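You operate a simulated robot arm through the tools that you are given. There is no shell and no other tool. Be economical: measure what you need, move in short steps, check, and stop when the job is done.

You are at the controls of a simulated robot arm. One attempt, no reset.

Task
Press the check button three times. Then take the orange compass on the timber table and put it away on the work end of the timber table. Then take the big white cold pack and put it on the door end of the window bench. Then press the blue lock button to switch it on. Then put the white block on the ledge of the cook bay. Then fetch the steel board and set it on the platform truck deck. Then switch the tester switch on. Then open the top order drawer, fetch the gold tin and set it inside, then shut the drawer. Then take the yellow tin and put it on the handover mat. Then put the black board on the far end of the window bench away on the right square of the camp table. Then fetch the pot set carton and set it on the top of the low wooden table. Do these in the order given. Set down upright: pot set carton.

Only the result counts: the job must be done as asked and must still hold three seconds after the hand-in. Knocking over, shifting, dropping, spilling or breaking anything else fails it.

Robot
A 7-joint arm with a vacuum gripper on a trunk, on a base that drives. Base frame: it is fixed to the floor where the robot stands at the start and does not move with it; the origin is under the middle of the robot, x ahead of it, y to its left, z up; the surface under the hand at the start is at about z = 800. Units: mm, degrees, N and s.
With the tool pointing down near the work surface it reaches from about 100 to 640 mm from the robot's upright axis, wherever it stands. Its first joint turns from -115.0 to 115.0 degrees. Places, roughly: big white cold pack [500, -750, 750]; black board [1000, -4250, 750]; blue lock button [1100, -1500, 800]; check button [700, -200, 800]; door end of the window bench [2200, -4000, 800]; gold tin (8x6x3 cm) [2000, -4000, 900]; handover mat [4700, -2100, 900]; ledge of the cook bay (25x69 cm) [-900, 1360, 920]; orange compass [750, 0, 750]; platform truck deck [2400, -1800, 200]; pot set carton [-750, -2000, 500]; right square of the camp table (23x25 cm) [900, -1780, 800]; steel board [2000, -1750, 750]; tester switch [1800, -3800, 900]; top of the low wooden table [1700, 800, 400]; top order drawer [2300, -2400, 800]; top order drawer inside [2300, -2400, 800]; white block (7x8x5 cm) [2000, -1500, 800]; work end of the timber table [600, -600, 800]; yellow tin (6x6x4 cm) [2200, -3800, 900]. Payload 2.55 kg.
Tool frame: the origin (TCP) lies in the middle of the cups' lips, and z points out of the cups. The gripper has 1 cup of 44 mm across, covering 44 by 44 mm (tool x, y); the bellows give 20 mm. With the vacuum on, a cup seals on a smooth face that it is pressed against (1 to 4 N); it does not hold porous or soft things. The pull reaches 55 N.
Orientation is told as [roll, pitch, yaw] about the base's x, y, z axes, in that order, counted from this pose: with the cups facing straight down, the tool's x points along the base's -x, its y along +y and its z along -z.

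Tools
- The arm moves only by the tool move_arm. Its argument "plan" is a list of rows, each a list of 7 numbers: the shift along the tool's x, y, z in mm, then the turn, a rotation vector about the tool's x, y, z in degrees, then the vacuum: 1 switches it on, 0 off. In form: [[dx, dy, dz, rx, ry, rz, vac], ...]. A call has 1 to 8 rows; each row is the pose to reach, as a shift and turn from the pose commanded when the call began, along the tool's axes at that moment. Each row takes 0.2 s and may step no farther than 50 mm and 8.6 degrees from the row before; otherwise, or with a gripper value out of range, the whole call is refused. Where a pose cannot be reached the arm comes as near as it can. A force on the tool above 40 N (or 10 N above the force at the start of the call, whichever is more), or a blocked arm, ends the call early, and 0.2 s more pass. The pull builds up within a second once a cup has sealed. Time passes only in rows, and 0.2 s behind the last, so rows that repeat a pose give it time. It gives the time, the measured TCP pose, the force on the tool (base axes) and the pull of the vacuum at its end, in the units of the frame above (readings bear some noise), with the torque about the TCP (base axes, N m) and any sound that the robot's microphone picked up.
- Cameras (640 x 400 px; columns grow to the right, rows downward): "scene" is now at [0, 123, 1769.1]; the picture's right is [-0.67, -0.74, 0.00], its down [-0.63, 0.57, -0.52] and it looks along [0.39, -0.35, -0.85] (base axes); focal length 280 px, centre (320, 200). "wrist" rides on the gripper at [81, 6, -173] in the tool frame; the picture's right is [-0.08, 1.00, 0.00], its down [-0.89, -0.07, -0.45] and it looks along [-0.44, -0.04, 0.90] (tool axes); focal length 256 px, centre (320, 200). There is no depth. A picture from a camera that has moved, and an enlarged one, comes with that camera's place and axes in the base frame and with its lens. The place of the scene camera against the robot may be out by one fixed shift of up to 18 mm in any direction.
- camera(camera): a new picture of that camera. It takes no simulated time.
- lift_body(by): slides the trunk up (or, below 0, down) by that many mm; the arm and the scene camera ride with it, the base frame stays. It gives what a move gives, with no picture.
- base_move(legs): drives the robot by 1 to 6 legs, each [ahead, left, turn to the left] in mm, mm and degrees, along the robot's own axes; the way and the turn of a leg run together, so that a leg with both is an arc; at most 1500 mm and 180 degrees a leg. The arm and the cameras ride along, it lands a little off, and it stops where it bumps. It gives what a move gives.
- aim_head(pan, tilt): turns the head with the scene camera to pan (to the left, within 155 degrees either way) and tilt (down, from -29 to 69), counted from straight ahead of the robot. It gives what a move gives.
- zoom(camera, box): a new picture of the part [left, top, right, bottom] of that camera's present view, enlarged. It takes no simulated time.
- job_done(): hands the job in; it is judged then, once.

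Go step by step. Nothing tells you exact positions but the pictures and the camera data: compare them with the known pose of the tool, close in by small moves and look again before you grip or let go. The budget is 535 turns and 306 pictures, counting those below and the enlarged ones. Unless the task says otherwise, let go and move clear before handing in, and close with one line.

The tools are called after "Request:" as name(argument=value, ...) on one line, values as JSON. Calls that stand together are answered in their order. move_arm: Moves the arm, as the interface text tells. Its arguments: {"type":"object","properties":{"plan":{"type":"array","items":{"type":"array","items":{"type":"number"}}}},"required":["plan"]} The other tools are called the same way: lift_body (by) slides the trunk up or down; base_move (legs) drives the base; aim_head (pan, tilt) turns the head that bears the scene camera; camera (camera) takes a picture; zoom (camera, box) takes an enlarged picture of a part of a camera's view; job_done () hands the job in.

At the start:

```text
t: 0.0
tool_pos: [392.5, -90.5, 1116.7]
orientation: [-0.1, 0.1, 0.0]
wrist_force: [0.6, -0.5, -0.7]
torque: [-0.02, 0.0, -0.03]
pull: 0.1
trunk travel left (down, up): [-875.0, 115.0]
robot x, y, heading: [0.1, -4.1, 0.0]
head pan, tilt: [-42.3, 58.6]
```

scene: 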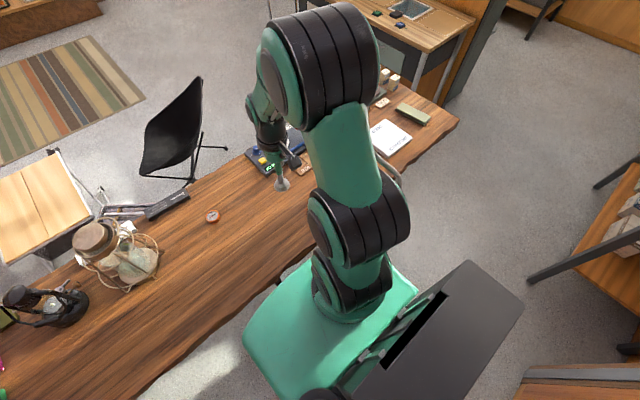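
wrist: 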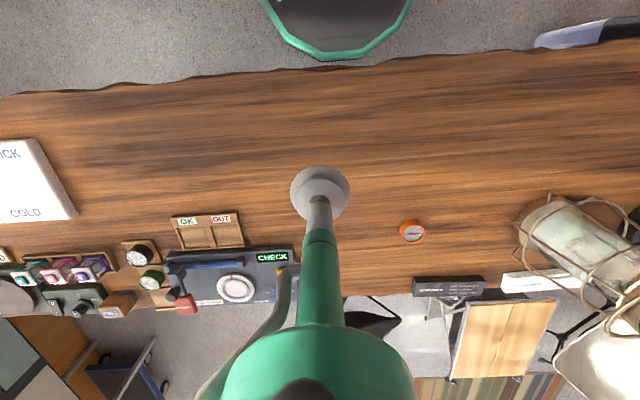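

I see the check device on the timber table with a CHECK label and a round white knob/button. I'll enlarge it for a closer look.

Request:
zoom(camera="wrist", box=[120, 200, 320, 325])

Request:
zoom(camera="scene", box=[200, 70, 460, 232])

```text
3.20 times, centred on (220, 262) of wrist
camera zoom: at [311.2, -84.0, 1288.2], right [0.08, 1.0, 0.0], down [0.89, -0.07, 0.45], along [0.44, -0.04, -0.9], focal length 819 px, centre (640, 0)
```

zoom: 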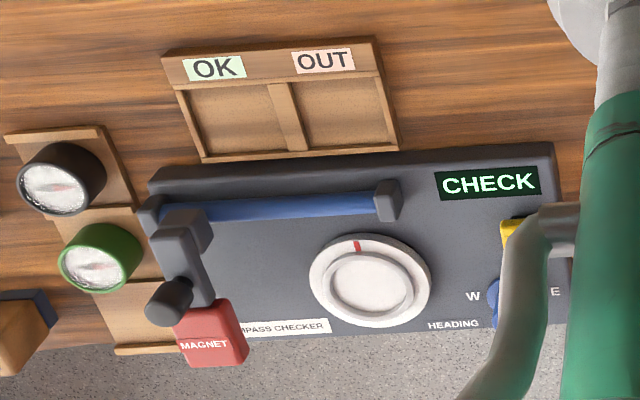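

```text
2.46 times, centred on (330, 151) of scene
camera zoom: at [0.0, 123.0, 1769.1], right [-0.67, -0.74, 0.0], down [-0.63, 0.57, -0.52], along [0.39, -0.35, -0.85], focal length 690 px, centre (295, 321)
```

zoom: 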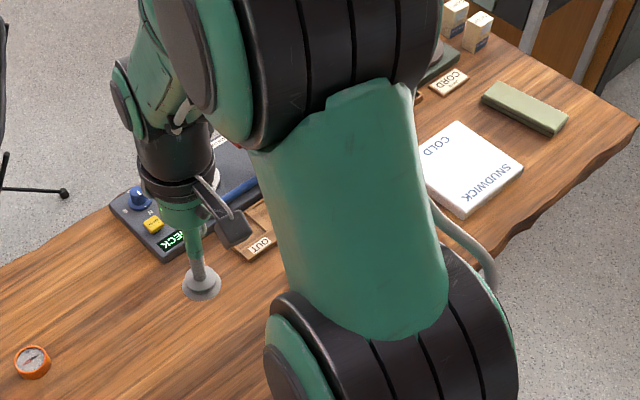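

The yellow button beside the CHECK display is hidden by the arm in the wrist view. I'll slide the tool back and left to see it.

Request:
move_arm(plan=[[0, 45, 0, 0, 0, 0, 0], [0, 90, 0, 0, 0, 0, 0], [0, 130, 0, 0, 0, 0, 0]])

Request:
camera(camera="wrist")

Request:
camera(camera="scene")

```text
t: 0.8
tool_pos: [394.2, 41.4, 1115.6]
orientation: [-0.2, 0.0, 0.0]
wrist_force: [0.7, 0.2, -0.3]
torque: [-0.02, 0.02, 0.0]
pull: 0.3
trunk travel left (down, up): [-875.0, 115.0]
robot x, y, heading: [2.6, -2.3, -0.1]
head pan, tilt: [-42.3, 58.6]
```

```text
301 pictures are left
camera wrist: at [313.1, 48.5, 1286.5], right [0.08, 1.0, 0.0], down [0.89, -0.07, 0.45], along [0.44, -0.04, -0.9], focal length 256 px, centre (320, 200)
```

wrist: 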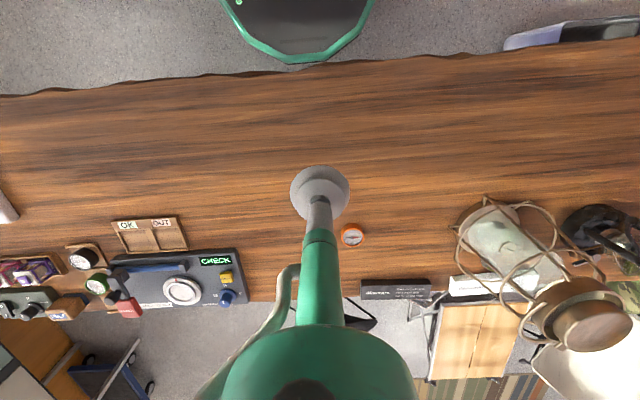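

```text
300 pictures are left
camera scene: at [0.2, 124.7, 1769.0], right [-0.67, -0.74, 0.0], down [-0.63, 0.57, -0.52], along [0.39, -0.35, -0.85], focal length 280 px, centre (320, 200)
```

scene: 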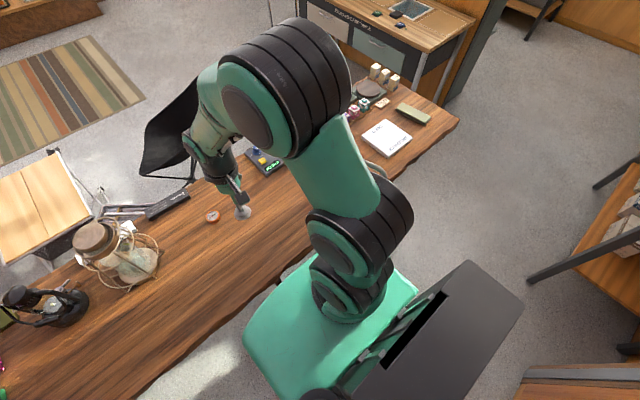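

Request:
zoom(camera="wrist", box=[100, 200, 260, 300])

Request:
zoom(camera="scene", box=[340, 40, 468, 120])

Request:
zoom(camera="wrist", box=[300, 200, 460, 300])

```text
4.00 times, centred on (180, 250) of wrist
camera zoom: at [313.1, 48.5, 1286.5], right [0.08, 1.0, 0.0], down [0.89, -0.07, 0.45], along [0.44, -0.04, -0.9], focal length 1024 px, centre (880, 0)
```

zoom: 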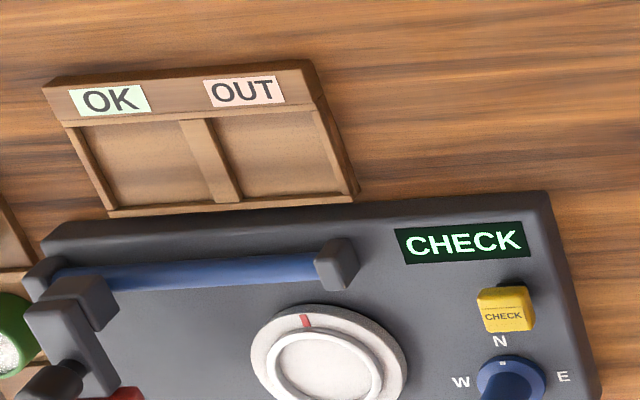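

```text
5.00 times, centred on (404, 80) of scene
camera zoom: at [0.2, 124.7, 1769.0], right [-0.67, -0.74, 0.0], down [-0.63, 0.57, -0.52], along [0.39, -0.35, -0.85], focal length 1402 px, centre (-100, 800)
```

zoom: 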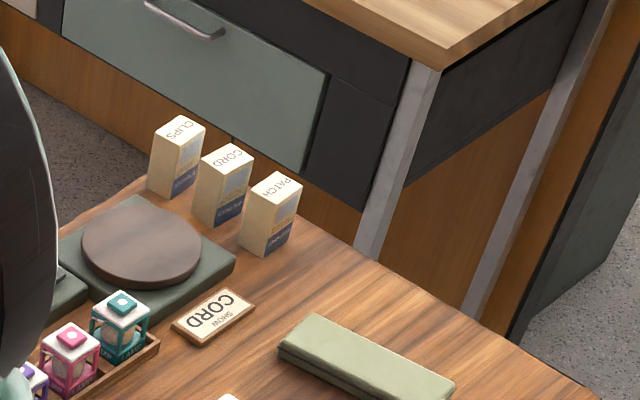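

```text
4.00 times, centred on (380, 250) of wrist
camera zoom: at [313.1, 48.5, 1286.5], right [0.08, 1.0, 0.0], down [0.89, -0.07, 0.45], along [0.44, -0.04, -0.9], focal length 1024 px, centre (80, 0)
```

zoom: 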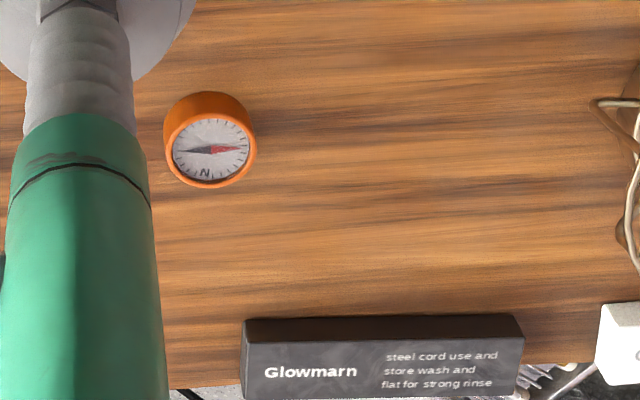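

The yellow CHECK button is at about [708, -200, 838] and the compass at about [640, 90]. Both are a bit far, so I'll drive nearer.

Request:
base_move(legs=[[0, -250, 0], [130, 0, 0]])

Request:
camera(camera="wrist")

Request:
camera(camera="scene")

```text
t: 3.5
tool_pos: [525.0, -213.3, 1115.1]
orientation: [0.1, -0.1, -0.1]
wrist_force: [0.6, 0.4, 0.3]
torque: [-0.05, 0.03, -0.02]
pull: 0.0
trunk travel left (down, up): [-875.0, 115.0]
robot x, y, heading: [131.3, -249.6, 0.0]
head pan, tilt: [-42.3, 58.6]
```

```text
296 pictures are left
camera wrist: at [445.3, -206.8, 1286.4], right [0.08, 1.0, 0.0], down [0.89, -0.07, 0.45], along [0.44, -0.04, -0.9], focal length 256 px, centre (320, 200)
```

wrist: 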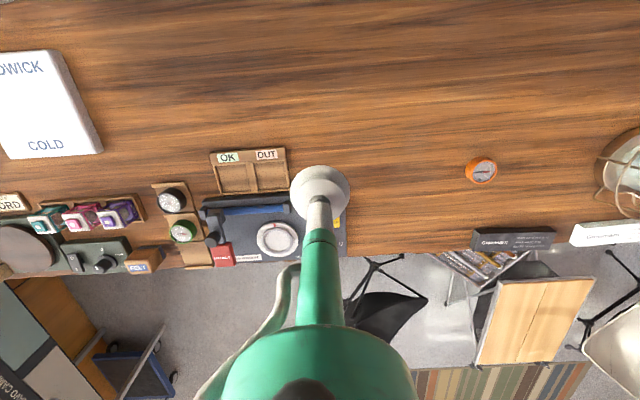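

```text
295 pictures are left
camera scene: at [132.5, -130.3, 1769.1], right [-0.67, -0.74, 0.0], down [-0.63, 0.57, -0.52], along [0.38, -0.35, -0.85], focal length 280 px, centre (320, 200)
```

scene: 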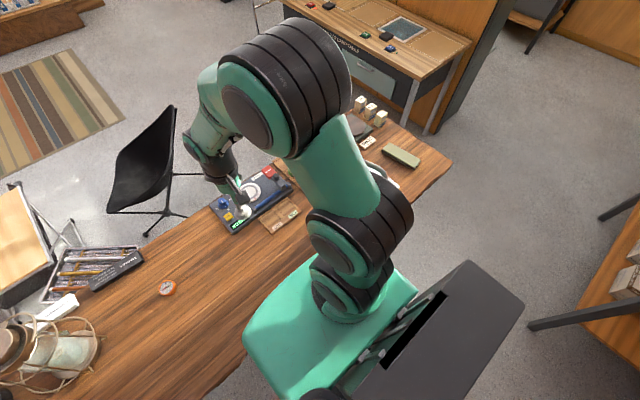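

Compass face is at about z 815, [636, 90]. I'm bringing the tool toward the check button and looking again closer.

Request:
move_arm(plan=[[-30, 8, 40, 0, 0, 0, 0], [-60, 40, 80, 0, 0, 0, 0], [-80, 75, 115, 0, 0, 0, 0], [-80, 75, 150, 0, 0, 0, 0]])

Request:
camera(camera="wrist")

```text
refused: row 1 steps farther than a row can; nothing moved
```

```text
294 pictures are left
camera wrist: at [445.3, -206.8, 1286.4], right [0.08, 1.0, 0.0], down [0.89, -0.07, 0.45], along [0.44, -0.04, -0.9], focal length 256 px, centre (320, 200)
```

wrist: 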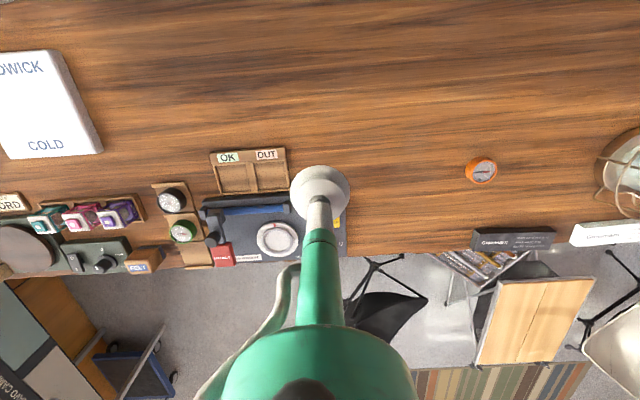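

Request:
move_arm(plan=[[-25, 15, 35, 0, 0, 0, 0], [-50, 30, 70, 0, 0, 0, 0], [-70, 50, 105, 0, 0, 0, 0], [-80, 75, 140, 0, 0, 0, 0]])

Request:
zoom(camera="wrist", box=[160, 150, 320, 250])

```text
t: 4.5
tool_pos: [607.0, -137.5, 975.8]
orientation: [-0.1, 0.0, 0.0]
wrist_force: [0.1, 0.7, 0.6]
torque: [0.0, -0.01, -0.05]
pull: 0.0
trunk travel left (down, up): [-875.0, 115.0]
robot x, y, heading: [133.0, -253.4, 0.2]
head pan, tilt: [-42.3, 58.6]
```

```text
4.00 times, centred on (240, 200) of wrist
camera zoom: at [526.3, -131.4, 1147.3], right [0.08, 1.0, 0.0], down [0.89, -0.07, 0.45], along [0.44, -0.04, -0.9], focal length 1024 px, centre (640, 200)
```

zoom: 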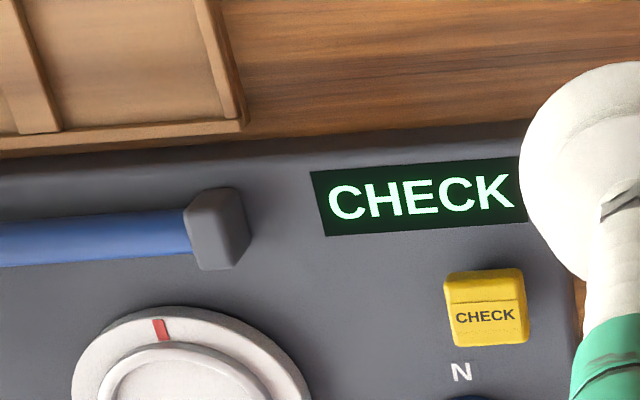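

Button top is at about [720, -203, 836]. I'm moving above it and then pressing gently.

Request:
move_arm(plan=[[-36, -22, 0, 0, 0, 0, 0], [-72, -44, 0, 0, 0, 0, 0], [-109, -65, 10, 0, 0, 0, 0], [-109, -65, 55, 0, 0, 0, 0], [-109, -65, 100, 0, 0, 0, 0], [-109, -65, 120, 0, 0, 0, 0]])

Request:
camera(camera="wrist")

Request:
zoom(camera="scene", box=[180, 150, 308, 230])

```text
t: 5.9
tool_pos: [713.0, -202.3, 855.4]
orientation: [0.1, 0.0, 0.0]
wrist_force: [0.0, 0.3, 0.0]
torque: [0.02, -0.02, -0.01]
pull: 0.1
trunk travel left (down, up): [-875.0, 115.0]
robot x, y, heading: [133.4, -249.9, -0.1]
head pan, tilt: [-42.3, 58.6]
```

```text
292 pictures are left
camera wrist: at [633.8, -196.8, 1026.3], right [0.08, 1.0, 0.0], down [0.89, -0.07, 0.45], along [0.44, -0.04, -0.9], focal length 256 px, centre (320, 200)
```

wrist: 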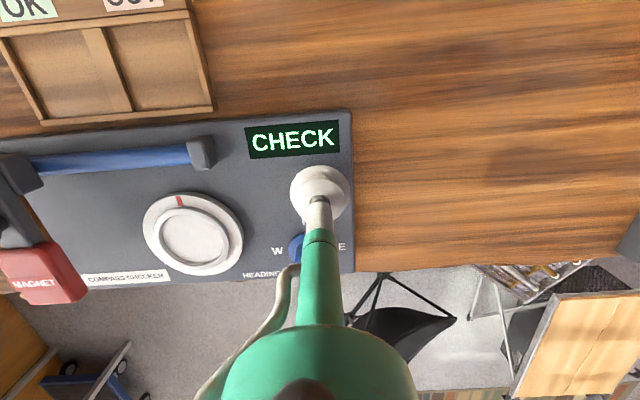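

```text
5.00 times, centred on (244, 190) of scene
camera zoom: at [132.5, -130.2, 1769.1], right [-0.67, -0.74, 0.0], down [-0.63, 0.57, -0.52], along [0.38, -0.35, -0.85], focal length 1402 px, centre (700, 250)
```

zoom: 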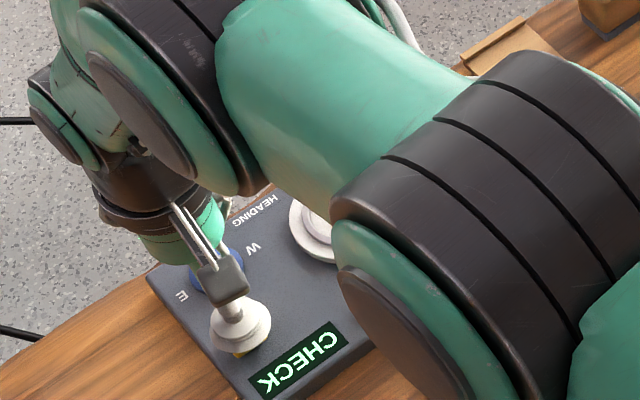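

The cup sits right over the button, so I'll press slowly to find contact.

Request:
move_arm(plan=[[0, 0, 10, 0, 0, 0, 0], [0, 0, 18, 0, 0, 0, 0], [0, 0, 23, 0, 0, 0, 0], [0, 0, 27, 0, 0, 0, 0]])

```text
t: 6.9
tool_pos: [714.1, -202.7, 827.5]
orientation: [0.0, 0.0, 0.0]
wrist_force: [-0.1, -0.2, 2.2]
torque: [0.03, -0.03, 0.0]
pull: 0.0
trunk travel left (down, up): [-875.0, 115.0]
robot x, y, heading: [128.6, -252.2, -0.1]
head pan, tilt: [-42.3, 58.6]
heard: click
```

A click came at z 827. I'm lifting off and checking the display.

Request:
move_arm(plan=[[0, 0, -10, 0, 0, 0, 0], [0, 0, -20, 0, 0, 0, 0], [0, 0, -20, 0, 0, 0, 0]])

Request:
camera(camera="wrist")

```text
t: 7.7
tool_pos: [713.0, -202.5, 846.1]
orientation: [0.0, 0.0, 0.1]
wrist_force: [0.4, 0.2, -0.4]
torque: [0.02, -0.02, 0.01]
pull: 0.1
trunk travel left (down, up): [-875.0, 115.0]
robot x, y, heading: [134.2, -252.2, -0.1]
head pan, tilt: [-42.3, 58.6]
```

```text
290 pictures are left
camera wrist: at [633.1, -197.2, 1018.9], right [0.08, 1.0, 0.0], down [0.89, -0.07, 0.45], along [0.44, -0.04, -0.9], focal length 256 px, centre (320, 200)
```

wrist: 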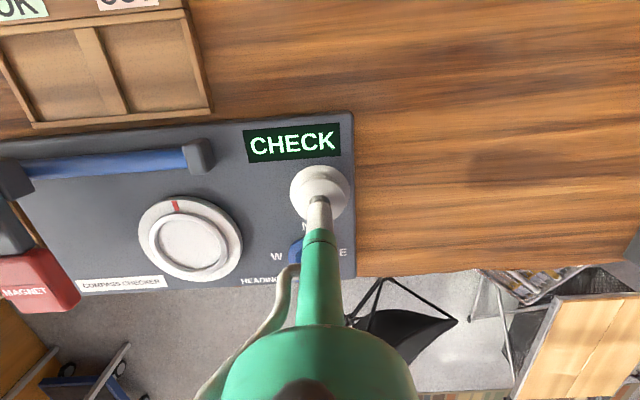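

One press is registered. I'll do the second.

Request:
move_arm(plan=[[0, 0, 9, 0, 0, 0, 0], [0, 0, 15, 0, 0, 0, 0], [0, 0, 19, 0, 0, 0, 0], [0, 0, 10, 0, 0, 0, 0], [0, 0, 0, 0, 0, 0, 0], [0, 0, 0, 0, 0, 0, 0]])

```text
t: 9.1
tool_pos: [714.7, -203.3, 846.4]
orientation: [0.0, 0.0, 0.0]
wrist_force: [-0.2, 0.1, 0.2]
torque: [0.0, -0.02, 0.04]
pull: 0.1
trunk travel left (down, up): [-875.0, 115.0]
robot x, y, heading: [131.5, -253.0, 0.4]
head pan, tilt: [-42.3, 58.6]
```

No click that time, so it wasn't deep or long enough. I'll press again with a dwell.

Request:
move_arm(plan=[[0, 0, 9, 0, 0, 0, 0], [0, 0, 15, 0, 0, 0, 0], [0, 0, 20, 0, 0, 0, 0], [0, 0, 20, 0, 0, 0, 0]])

Request:
camera(camera="wrist")

```text
t: 10.1
tool_pos: [714.3, -202.7, 826.0]
orientation: [0.0, -0.1, 0.1]
wrist_force: [-0.2, -0.3, 2.0]
torque: [0.06, -0.03, -0.05]
pull: 0.0
trunk travel left (down, up): [-875.0, 115.0]
robot x, y, heading: [134.2, -254.0, 0.1]
head pan, tilt: [-42.3, 58.6]
heard: click
```

```text
289 pictures are left
camera wrist: at [634.5, -197.1, 998.7], right [0.08, 1.0, 0.0], down [0.89, -0.07, 0.45], along [0.44, -0.04, -0.9], focal length 256 px, centre (320, 200)
```

wrist: 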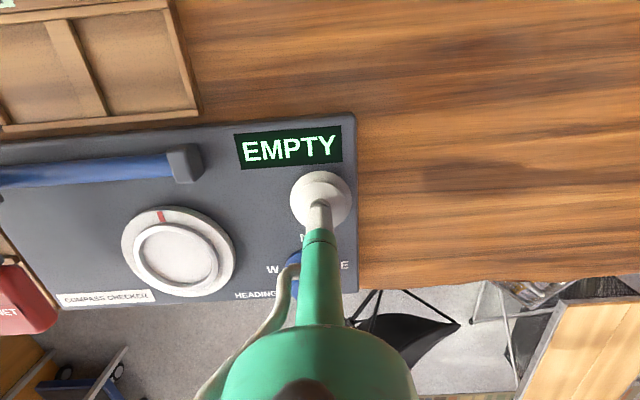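

That was the second click, with the display showing EMPTY. I'll release now.

Request:
move_arm(plan=[[0, 0, -10, 0, 0, 0, 0], [0, 0, -20, 0, 0, 0, 0], [0, 0, -20, 0, 0, 0, 0]])

Request:
move_arm(plan=[[0, 0, 9, 0, 0, 0, 0], [0, 0, 15, 0, 0, 0, 0], [0, 0, 20, 0, 0, 0, 0], [0, 0, 20, 0, 0, 0, 0]])

Request:
move_arm(plan=[[0, 0, -10, 0, 0, 0, 0], [0, 0, -50, 0, 0, 0, 0], [0, 0, -100, 0, 0, 0, 0]])

```text
t: 10.9
tool_pos: [714.7, -202.9, 848.3]
orientation: [0.0, 0.1, 0.0]
wrist_force: [0.3, 0.0, 0.1]
torque: [0.03, 0.0, 0.02]
pull: 0.0
trunk travel left (down, up): [-875.0, 115.0]
robot x, y, heading: [132.9, -253.2, -0.0]
head pan, tilt: [-42.3, 58.6]
```

```text
t: 11.9
tool_pos: [715.3, -203.6, 827.7]
orientation: [0.0, 0.0, 0.1]
wrist_force: [-1.0, -0.6, 3.0]
torque: [0.03, -0.05, 0.01]
pull: 0.2
trunk travel left (down, up): [-875.0, 115.0]
robot x, y, heading: [131.3, -252.4, -0.1]
head pan, tilt: [-42.3, 58.6]
heard: click
```

```text
t: 12.7
tool_pos: [711.1, -201.7, 927.4]
orientation: [-0.1, 0.0, 0.0]
wrist_force: [-0.5, -0.2, -0.5]
torque: [0.01, -0.02, 0.0]
pull: 0.0
trunk travel left (down, up): [-875.0, 115.0]
robot x, y, heading: [131.2, -254.5, 0.1]
head pan, tilt: [-42.3, 58.6]
```

Three clicks are done. Next I move toward the compass and look closely.

Request:
move_arm(plan=[[20, 35, -5, 0, 0, 0, 0], [40, 75, -5, 0, 0, 0, 0], [60, 115, -5, 0, 0, 0, 0], [78, 160, -5, 0, 0, 0, 0], [90, 205, -5, 0, 0, 0, 0], [100, 240, -5, 0, 0, 0, 0]])

Request:
camera(camera="wrist")

```text
t: 14.1
tool_pos: [616.8, 39.3, 934.0]
orientation: [0.0, -0.1, -0.1]
wrist_force: [0.2, -0.4, -0.9]
torque: [-0.03, 0.0, 0.02]
pull: 0.1
trunk travel left (down, up): [-875.0, 115.0]
robot x, y, heading: [131.5, -254.3, -0.1]
head pan, tilt: [-42.3, 58.6]
```

```text
288 pictures are left
camera wrist: at [536.9, 45.5, 1105.6], right [0.08, 1.0, 0.0], down [0.89, -0.07, 0.45], along [0.44, -0.04, -0.9], focal length 256 px, centre (320, 200)
```

wrist: 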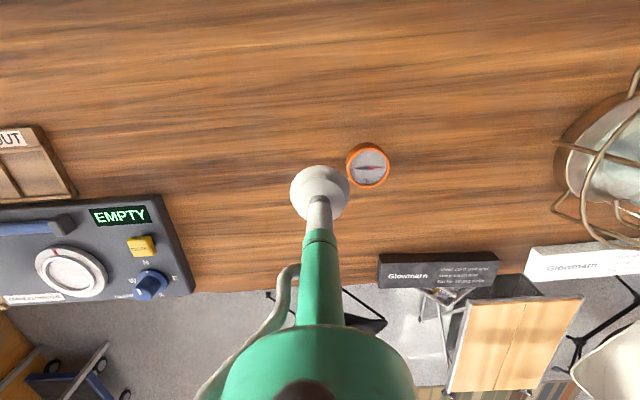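

The compass is centred at about [639, 94]. I'm going down onto it with vacuum on.

Request:
move_arm(plan=[[-12, 30, 0, 0, 0, 0, 0], [-22, 55, 5, 0, 0, 0, 0], [-22, 55, 50, 0, 0, 0, 0], [-22, 55, 92, 0, 0, 0, 0]])

Request:
camera(camera="wrist")

Request:
zoom(camera="scene", box=[110, 240, 238, 320])

```text
t: 15.1
tool_pos: [638.1, 95.4, 840.6]
orientation: [-0.1, -0.1, 0.1]
wrist_force: [-0.3, 0.7, 0.1]
torque: [0.0, -0.03, 0.01]
pull: 0.1
trunk travel left (down, up): [-875.0, 115.0]
robot x, y, heading: [135.5, -254.9, 0.1]
head pan, tilt: [-42.3, 58.6]
```

```text
287 pictures are left
camera wrist: at [557.4, 101.1, 1012.4], right [0.08, 1.0, 0.0], down [0.89, -0.07, 0.45], along [0.45, -0.03, -0.89], focal length 256 px, centre (320, 200)
```

wrist: 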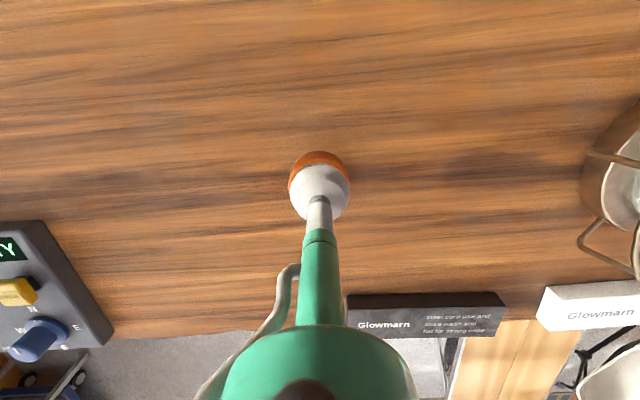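

```text
5.00 times, centred on (174, 280) of scene
camera zoom: at [132.8, -129.8, 1769.1], right [-0.67, -0.74, 0.0], down [-0.63, 0.57, -0.52], along [0.38, -0.35, -0.85], focal length 1402 px, centre (1050, -200)
```

zoom: 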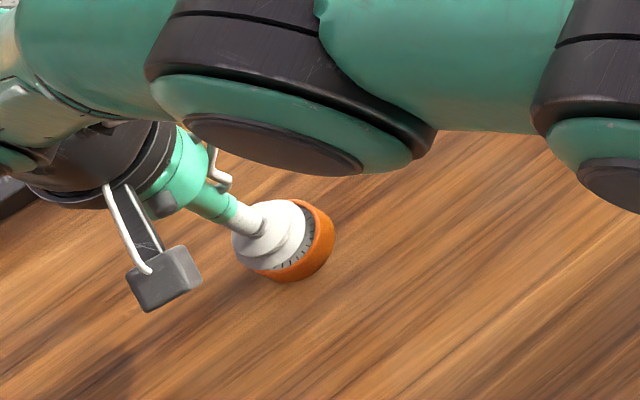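

Alignment looks good, so I press down with vacuum on.

Request:
move_arm(plan=[[0, 0, 12, 0, 0, 0, 1], [0, 0, 20, 0, 0, 0, 1], [0, 0, 25, 0, 0, 0, 1], [0, 0, 29, 0, 0, 0, 1], [0, 0, 29, 0, 0, 0, 1], [0, 0, 29, 0, 0, 0, 1]])

```text
t: 16.5
tool_pos: [637.7, 95.4, 818.3]
orientation: [0.5, -0.7, 0.0]
wrist_force: [0.3, -1.5, 32.3]
torque: [-0.19, -0.05, -0.02]
pull: 55.2
trunk travel left (down, up): [-875.0, 115.0]
robot x, y, heading: [135.1, -251.1, 0.2]
head pan, tilt: [-42.3, 58.6]
```

Sealed with a full pull. I lift it and look toward the work end of the table.

Request:
move_arm(plan=[[0, 0, 20, 0, 0, 0, 1], [0, 0, -20, 0, 0, 0, 1], [0, 0, -65, 0, 0, 0, 1], [10, -30, -100, 0, 0, 0, 1], [20, -60, -120, 0, 0, 0, 1]])

Request:
aim_head(pan=-62, tilt=52)

Request:
camera(camera="scene")

Request:
camera(camera="wrist")

```text
t: 16.9
tool_pos: [644.1, 97.8, 807.2]
orientation: [0.6, -0.9, 0.1]
wrist_force: [-4.5, -2.7, 18.9]
torque: [-0.25, 0.03, -0.06]
pull: 54.9
trunk travel left (down, up): [-875.0, 115.0]
robot x, y, heading: [133.1, -255.0, -0.2]
head pan, tilt: [-42.3, 58.6]
stopped in row 1: the force on the tool passed its limit at 44 N (the readings are from after the stop); the commanded pose is now the measured one
```

```text
t: 17.8
tool_pos: [642.9, 98.8, 806.5]
orientation: [0.6, -0.8, 0.1]
wrist_force: [5.3, 3.2, 14.5]
torque: [-0.16, -0.02, 0.0]
pull: 55.2
trunk travel left (down, up): [-875.0, 115.0]
robot x, y, heading: [135.0, -254.2, 0.3]
head pan, tilt: [-62.0, 52.0]
```

```text
285 pictures are left
camera scene: at [115.9, -151.5, 1777.5], right [-0.88, -0.47, 0.0], down [-0.37, 0.7, -0.62], along [0.29, -0.54, -0.79], focal length 280 px, centre (320, 200)
```

scene: 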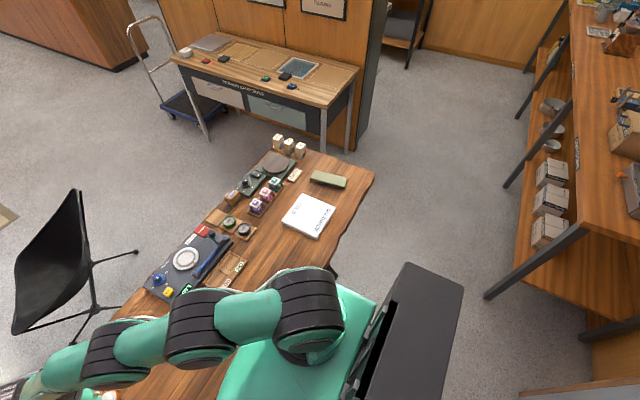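

```text
284 pictures are left
camera wrist: at [560.6, 101.8, 977.6], right [0.08, 1.0, 0.01], down [0.89, -0.08, 0.46], along [0.46, -0.03, -0.89], focal length 256 px, centre (320, 200)
```

wrist: 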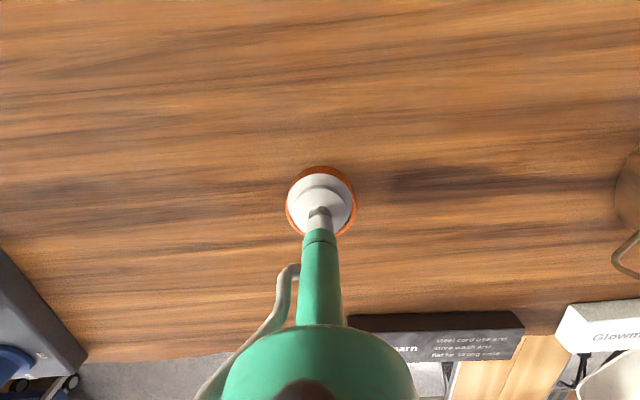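

My first row pressed down by mistake, but nothing seems harmed. I'll lift now.

Request:
move_arm(plan=[[0, 0, -10, 0, 0, 0, 1], [0, 0, -30, 0, 0, 0, 1], [0, 0, -70, 0, 0, 0, 1], [0, 0, -115, 0, 0, 0, 1]])

Request:
camera(camera="wrist")

Request:
zoom(camera="scene", box=[140, 120, 400, 282])

```text
t: 18.8
tool_pos: [641.4, 97.1, 922.3]
orientation: [0.3, -0.3, 0.0]
wrist_force: [-0.5, 0.1, -0.8]
torque: [0.02, -0.22, 0.0]
pull: 54.3
trunk travel left (down, up): [-875.0, 115.0]
robot x, y, heading: [135.9, -254.9, 0.0]
head pan, tilt: [-62.0, 52.0]
```

```text
283 pictures are left
camera wrist: at [559.3, 101.6, 1092.6], right [0.08, 1.0, 0.01], down [0.89, -0.07, 0.45], along [0.45, -0.03, -0.89], focal length 256 px, centre (320, 200)
```

wrist: 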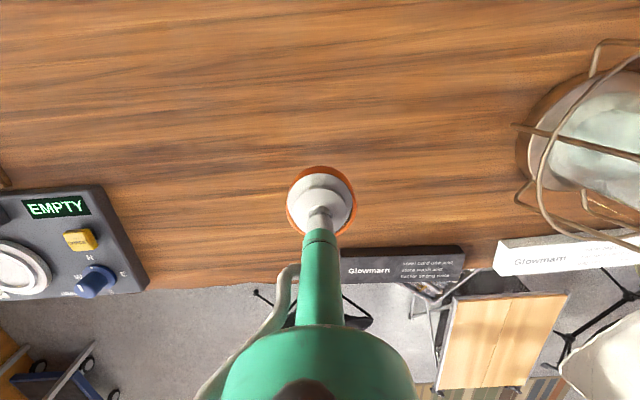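

```text
2.46 times, centred on (270, 201) of scene
camera zoom: at [115.6, -151.7, 1777.3], right [-0.88, -0.47, 0.0], down [-0.37, 0.7, -0.62], along [0.29, -0.54, -0.79], focal length 690 px, centre (443, 198)
```

zoom: 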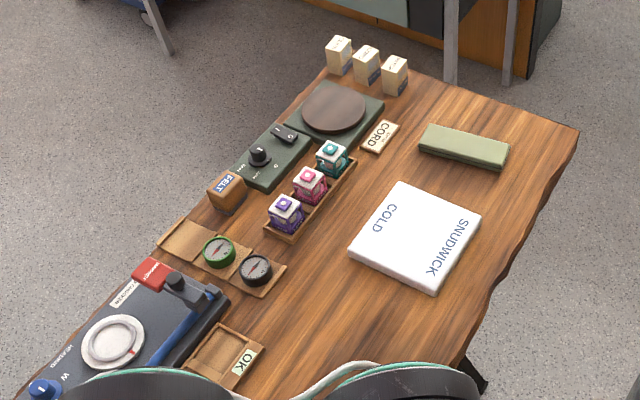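

The compass is held. The work end is clear at about [600, -610], between the cold pack, the crate and the compass tray, so I'll carry it there.

Request:
move_arm(plan=[[2, -20, -40, 0, 0, 0, 1], [5, -65, -50, 0, 0, 0, 1], [8, -113, -50, 0, 0, 0, 1], [11, -161, -50, 0, 0, 0, 1], [14, -209, -50, 0, 0, 0, 1], [17, -257, -50, 0, 0, 0, 1], [20, -305, -50, 0, 0, 0, 1], [23, -353, -50, 0, 0, 0, 1]])

Request:
move_arm(plan=[[3, -48, 0, 0, 0, 0, 1], [6, -96, 0, 0, 0, 0, 1], [9, -144, 0, 0, 0, 0, 1], [12, -192, 0, 0, 0, 0, 1], [15, -240, 0, 0, 0, 0, 1], [18, -288, 0, 0, 0, 0, 1]])

Request:
camera(camera="wrist")

Request:
camera(camera="scene")

```text
t: 20.6
tool_pos: [616.7, -259.4, 969.4]
orientation: [0.5, -0.6, 0.0]
wrist_force: [1.0, -0.4, -0.5]
torque: [0.02, -0.18, -0.01]
pull: 55.0
trunk travel left (down, up): [-875.0, 115.0]
robot x, y, heading: [131.0, -253.7, 0.1]
head pan, tilt: [-62.0, 52.0]
```

```text
t: 21.9
tool_pos: [596.0, -546.5, 964.0]
orientation: [0.5, -0.4, 0.0]
wrist_force: [-0.1, 0.0, -0.6]
torque: [0.06, -0.19, -0.02]
pull: 55.3
trunk travel left (down, up): [-875.0, 115.0]
robot x, y, heading: [134.7, -254.0, 0.1]
head pan, tilt: [-62.0, 52.0]
```

```text
281 pictures are left
camera wrist: at [515.1, -542.4, 1136.1], right [0.08, 1.0, 0.01], down [0.89, -0.08, 0.45], along [0.45, -0.03, -0.89], focal length 256 px, centre (320, 200)
```

wrist: 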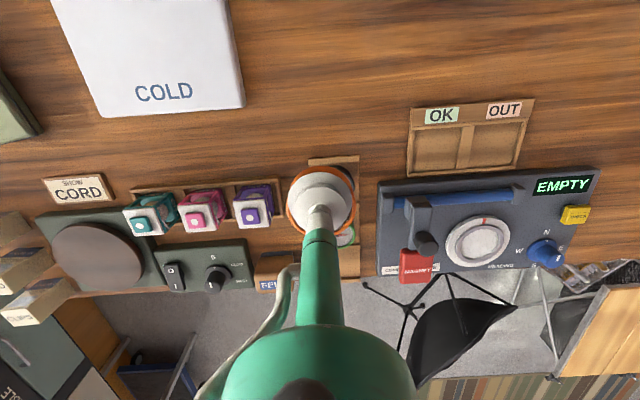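

```text
280 pictures are left
camera scene: at [116.5, -153.2, 1777.6], right [-0.88, -0.47, 0.0], down [-0.37, 0.7, -0.61], along [0.29, -0.54, -0.79], focal length 280 px, centre (320, 200)
```

scene: 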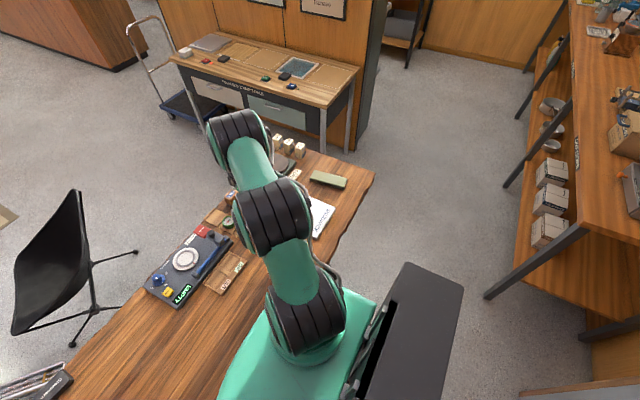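

I'm setting the compass down at about [590, -606]: move over first, then lower in steps.

Request:
move_arm(plan=[[3, -30, 0, 0, 0, 0, 1], [6, -59, 0, 0, 0, 0, 1], [6, -59, 45, 0, 0, 0, 1], [6, -59, 85, 0, 0, 0, 1], [6, -59, 115, 0, 0, 0, 1], [6, -59, 130, 0, 0, 0, 1]])

Request:
camera(camera="wrist")

```text
t: 23.4
tool_pos: [592.5, -602.6, 833.0]
orientation: [0.5, -0.6, 0.0]
wrist_force: [0.3, -0.1, -1.6]
torque: [-0.01, -0.17, -0.06]
pull: 55.0
trunk travel left (down, up): [-875.0, 115.0]
robot x, y, heading: [130.8, -254.0, -0.1]
head pan, tilt: [-62.0, 52.0]
```

```text
279 pictures are left
camera wrist: at [511.5, -599.5, 1003.2], right [0.08, 1.0, 0.01], down [0.89, -0.07, 0.45], along [0.45, -0.03, -0.89], focal length 256 px, centre (320, 200)
```

wrist: 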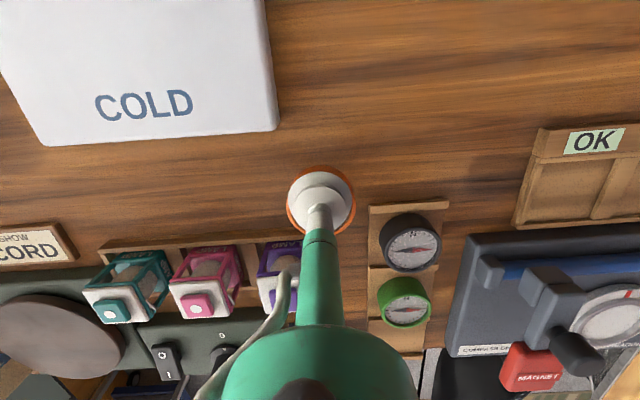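

The spot is clear, so I lower in small steps to contact.

Request:
move_arm(plan=[[0, 0, 5, 0, 0, 0, 1], [0, 0, 9, 0, 0, 0, 1], [0, 0, 12, 0, 0, 0, 1], [0, 0, 15, 0, 0, 0, 1]])

```text
t: 24.4
tool_pos: [595.1, -605.0, 819.0]
orientation: [0.4, -0.6, 0.0]
wrist_force: [0.1, -0.1, -0.4]
torque: [-0.04, -0.16, -0.04]
pull: 55.1
trunk travel left (down, up): [-875.0, 115.0]
robot x, y, heading: [135.1, -256.1, 0.0]
head pan, tilt: [-62.0, 52.0]
```

Request:
move_arm(plan=[[0, 0, 4, 0, 0, 0, 1], [0, 0, 7, 0, 0, 0, 1], [0, 0, 10, 0, 0, 0, 1], [0, 0, 10, 0, 0, 0, 1]])

```text
t: 25.4
tool_pos: [594.2, -602.5, 811.4]
orientation: [0.4, -0.8, 0.1]
wrist_force: [0.5, 1.6, 12.8]
torque: [-0.03, -0.18, -0.01]
pull: 55.0
trunk travel left (down, up): [-875.0, 115.0]
robot x, y, heading: [132.5, -252.0, -0.0]
head pan, tilt: [-62.0, 52.0]
```

Contact made. I release and lift slowly.

Request:
move_arm(plan=[[0, 0, -1, 0, 0, 0, 0], [0, 0, -1, 0, 0, 0, 0], [0, 0, -1, 0, 0, 0, 0], [0, 0, -5, 0, 0, 0, 0], [0, 0, -20, 0, 0, 0, 0], [0, 0, -60, 0, 0, 0, 0], [0, 0, -110, 0, 0, 0, 0], [45, 0, -130, 0, 0, 0, 0]])

Request:
camera(camera="wrist")

```text
t: 27.1
tool_pos: [543.6, -604.4, 937.7]
orientation: [0.5, -0.6, 0.0]
wrist_force: [-0.4, 0.6, -0.7]
torque: [-0.03, -0.03, -0.01]
pull: 0.1
trunk travel left (down, up): [-875.0, 115.0]
robot x, y, heading: [131.4, -256.0, -0.0]
head pan, tilt: [-62.0, 52.0]
```

```text
278 pictures are left
camera wrist: at [461.3, -600.2, 1108.9], right [0.08, 1.0, 0.01], down [0.89, -0.08, 0.45], along [0.45, -0.03, -0.89], focal length 256 px, centre (320, 200)
```

wrist: 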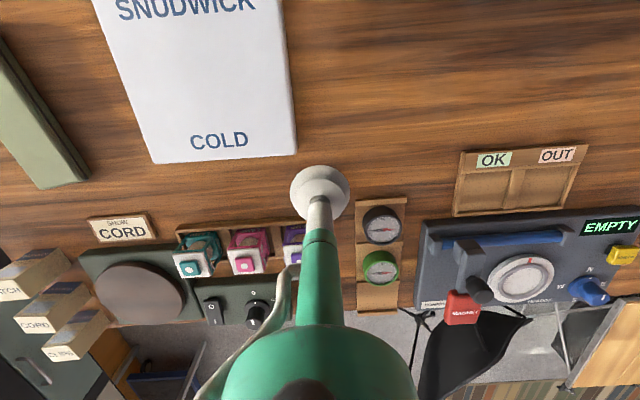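

The compass is hidden behind the cup. I'm going to the cold pack and will check the compass from there.

Request:
move_arm(plan=[[30, -40, -10, 0, 0, 0, 0], [55, -80, -20, 0, 0, 0, 0], [80, -120, -20, 0, 0, 0, 0]])

Request:
camera(camera="wrist")

```text
refused: row 1 steps farther than a row can; nothing moved
```

```text
277 pictures are left
camera wrist: at [461.3, -600.2, 1108.9], right [0.08, 1.0, 0.01], down [0.89, -0.08, 0.45], along [0.45, -0.03, -0.89], focal length 256 px, centre (320, 200)
```

wrist: 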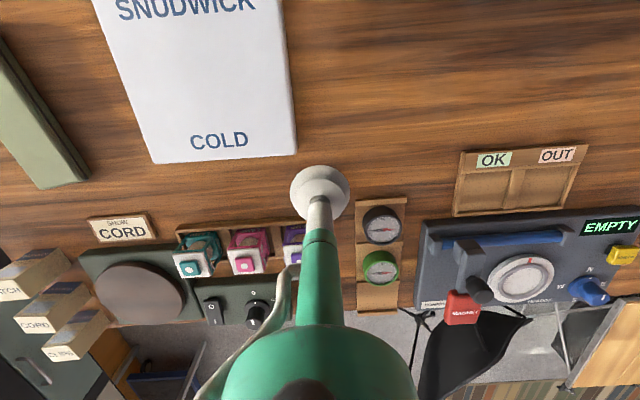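

Request:
move_arm(plan=[[25, -35, -10, 0, 0, 0, 0], [50, -70, -20, 0, 0, 0, 0], [75, -110, -20, 0, 0, 0, 0]])

Request:
camera(camera="wrist")

Request:
zoom(camera="scene", box=[180, 150, 400, 288])

```text
t: 27.9
tool_pos: [471.9, -716.3, 953.9]
orientation: [0.6, -0.6, 0.0]
wrist_force: [-1.1, -0.6, -0.6]
torque: [0.0, 0.02, -0.03]
pull: 0.2
trunk travel left (down, up): [-875.0, 115.0]
robot x, y, heading: [131.3, -255.4, 0.2]
head pan, tilt: [-62.0, 52.0]
```

```text
276 pictures are left
camera wrist: at [388.5, -711.8, 1124.8], right [0.08, 1.0, 0.01], down [0.89, -0.07, 0.45], along [0.45, -0.03, -0.89], focal length 256 px, centre (320, 200)
```

wrist: 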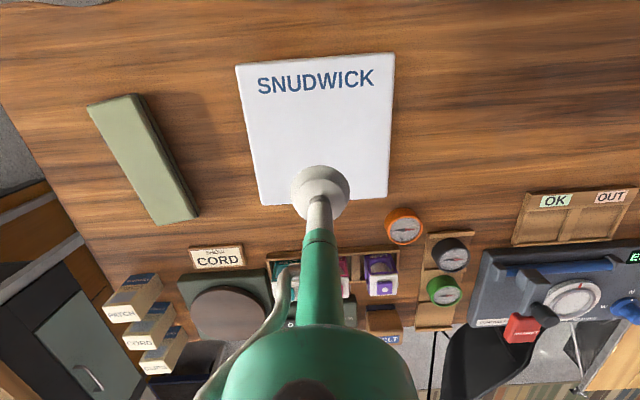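

```text
2.90 times, centred on (290, 219) of scene
camera zoom: at [116.2, -153.4, 1777.6], right [-0.88, -0.47, 0.0], down [-0.37, 0.7, -0.61], along [0.29, -0.54, -0.79], focal length 813 px, centre (407, 145)
```

zoom: 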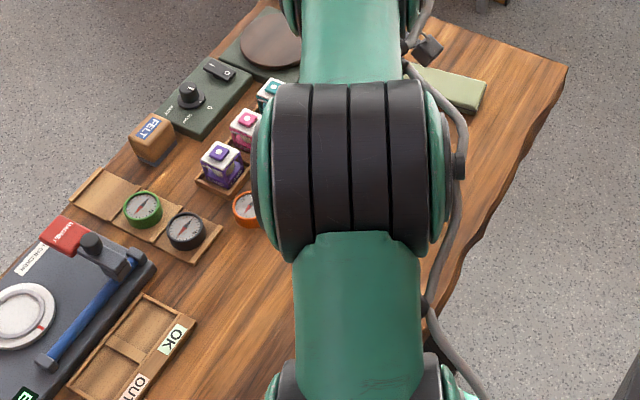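

The compass is well placed, upright on clear wood. The cold pack is centred at about [460, -716]; I'll straighten the tool and go down on it.

Request:
move_arm(plan=[[6, 0, 40, 0.3, 0.3, 0, 0], [12, 0, 80, 0.6, 0.6, 0, 0], [12, 0, 105, 0.6, 0.6, 0, 1], [12, 0, 112, 0.6, 0.6, 0, 1], [12, 0, 119, 0.6, 0.6, 0, 1], [12, 0, 125, 0.6, 0.6, 0, 1]])

```text
t: 29.4
tool_pos: [461.6, -710.2, 829.3]
orientation: [0.2, 0.2, 0.0]
wrist_force: [-0.2, -0.2, -0.5]
torque: [0.0, -0.01, 0.02]
pull: 55.0
trunk travel left (down, up): [-875.0, 115.0]
robot x, y, heading: [131.2, -254.8, -0.3]
head pan, tilt: [-62.0, 52.0]
```

Sealed on the pack. I lift it and check the weight.

Request:
move_arm(plan=[[0, 0, -15, 0, 0, 0, 1], [0, 0, -50, 0, 0, 0, 1], [0, 0, -100, 0, 0, 0, 1], [0, 0, -150, 0, 0, 0, 1], [0, 0, -200, 0, 0, 0, 1]])

Request:
camera(camera="wrist")

```text
t: 30.6
tool_pos: [460.0, -712.0, 1030.3]
orientation: [-0.1, 0.1, 0.0]
wrist_force: [-1.0, 0.0, -7.2]
torque: [-0.03, -0.03, 0.0]
pull: 54.7
trunk travel left (down, up): [-875.0, 115.0]
robot x, y, heading: [131.8, -254.6, -0.1]
head pan, tilt: [-62.0, 52.0]
```

```text
274 pictures are left
camera wrist: at [381.2, -705.2, 1201.6], right [0.08, 1.0, 0.0], down [0.89, -0.07, 0.44], along [0.44, -0.04, -0.9], focal length 256 px, centre (320, 200)
```

wrist: 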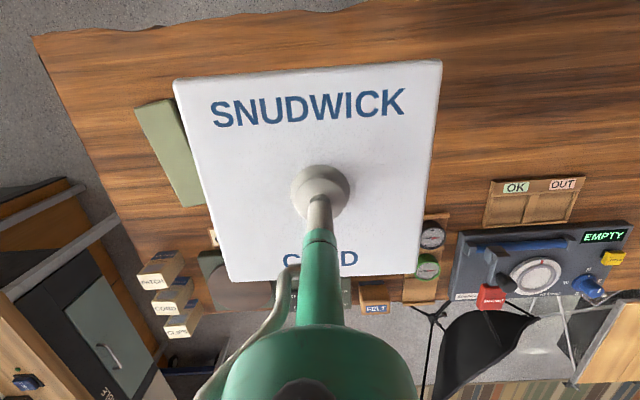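

The pack is held at about 0.7 kg. I'll back away a little and survey the room for routing.

Request:
aim_head(pan=-60, tilt=15)

Request:
camera(camera="scene")

Request:
aim_head(pan=-115, tilt=25)

Request:
camera(camera="scene")

Request:
aim_head(pan=0, tilt=20)

Request:
camera(camera="scene")

Request:
aim_head(pan=70, tilt=25)

Request:
camera(camera="scene")

```text
t: 31.6
tool_pos: [462.0, -712.7, 1029.2]
orientation: [-0.2, 0.1, 0.0]
wrist_force: [0.0, 0.8, -5.3]
torque: [-0.02, 0.0, -0.01]
pull: 55.1
trunk travel left (down, up): [-875.0, 115.0]
robot x, y, heading: [134.2, -252.9, 0.2]
head pan, tilt: [-60.0, 15.0]
```

```text
273 pictures are left
camera scene: at [128.7, -166.0, 1833.7], right [-0.87, -0.5, 0.0], down [-0.13, 0.23, -0.97], along [0.48, -0.84, -0.26], focal length 280 px, centre (320, 200)
```

scene: 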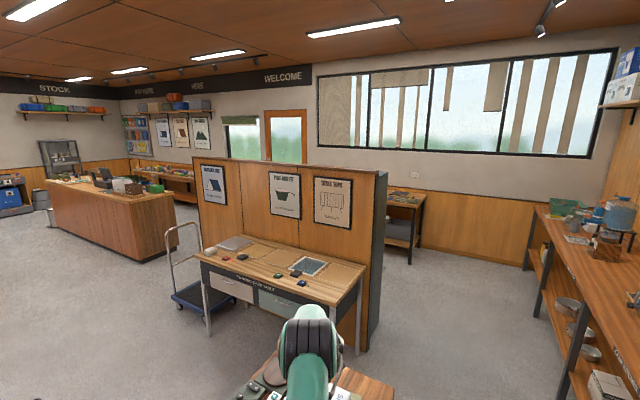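

```text
t: 32.8
tool_pos: [462.3, -713.7, 1030.2]
orientation: [-0.2, 0.1, 0.0]
wrist_force: [0.0, 0.0, -5.3]
torque: [-0.03, 0.03, -0.02]
pull: 55.6
trunk travel left (down, up): [-875.0, 115.0]
robot x, y, heading: [132.4, -254.9, -0.0]
head pan, tilt: [-115.0, 25.0]
```

```text
272 pictures are left
camera scene: at [43.2, -168.6, 1817.6], right [-0.91, 0.42, 0.0], down [0.18, 0.38, -0.91], along [-0.38, -0.82, -0.42], focal length 280 px, centre (320, 200)
```

scene: 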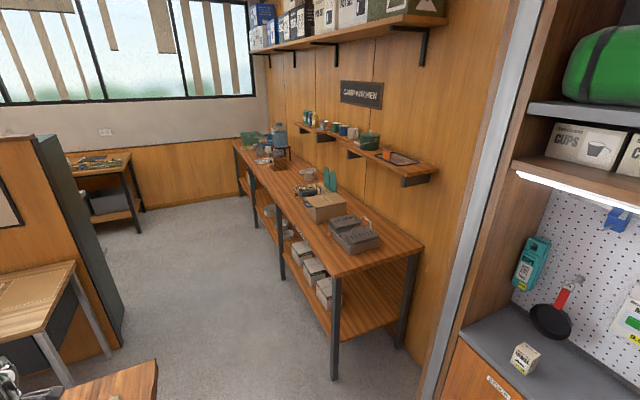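

```text
t: 34.8
tool_pos: [461.4, -712.4, 1030.1]
orientation: [-0.1, 0.1, 0.0]
wrist_force: [0.6, 0.3, -5.0]
torque: [0.04, -0.01, -0.06]
pull: 55.3
trunk travel left (down, up): [-875.0, 115.0]
robot x, y, heading: [134.8, -251.8, 0.1]
head pan, tilt: [0.0, 20.0]
```

```text
271 pictures are left
camera scene: at [175.2, -85.2, 1825.7], right [0.0, -1.0, 0.0], down [-0.34, 0.0, -0.94], along [0.94, 0.0, -0.34], focal length 280 px, centre (320, 200)
```

scene: 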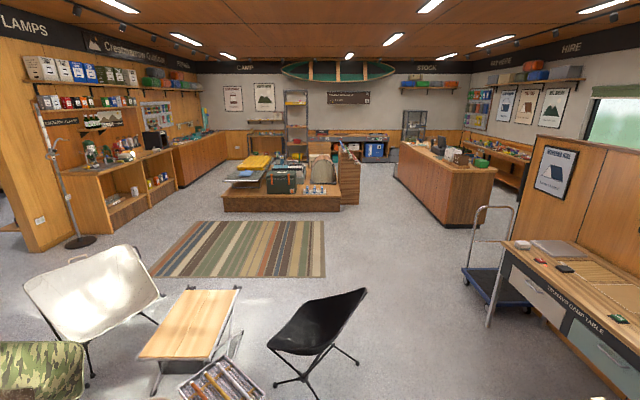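

```text
t: 36.2
tool_pos: [461.5, -713.1, 1028.8]
orientation: [0.0, 0.1, 0.1]
wrist_force: [-0.5, -0.3, -5.6]
torque: [0.05, 0.01, 0.0]
pull: 54.4
trunk travel left (down, up): [-875.0, 115.0]
robot x, y, heading: [128.6, -251.9, -0.2]
head pan, tilt: [70.0, 25.0]
```

```text
270 pictures are left
camera scene: at [113.8, 1.4, 1817.6], right [0.94, -0.34, 0.0], down [-0.15, -0.4, -0.91], along [0.31, 0.85, -0.42], focal length 280 px, centre (320, 200)
```

scene: 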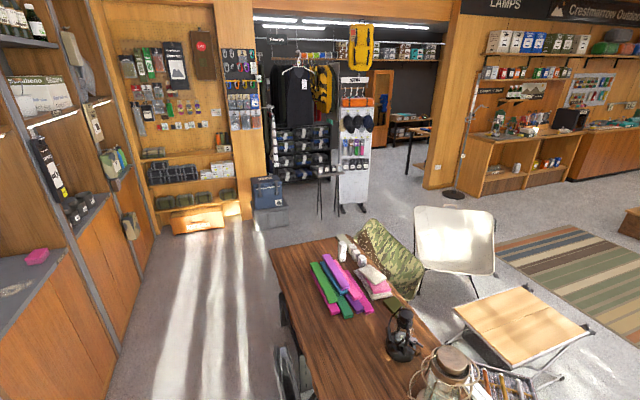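

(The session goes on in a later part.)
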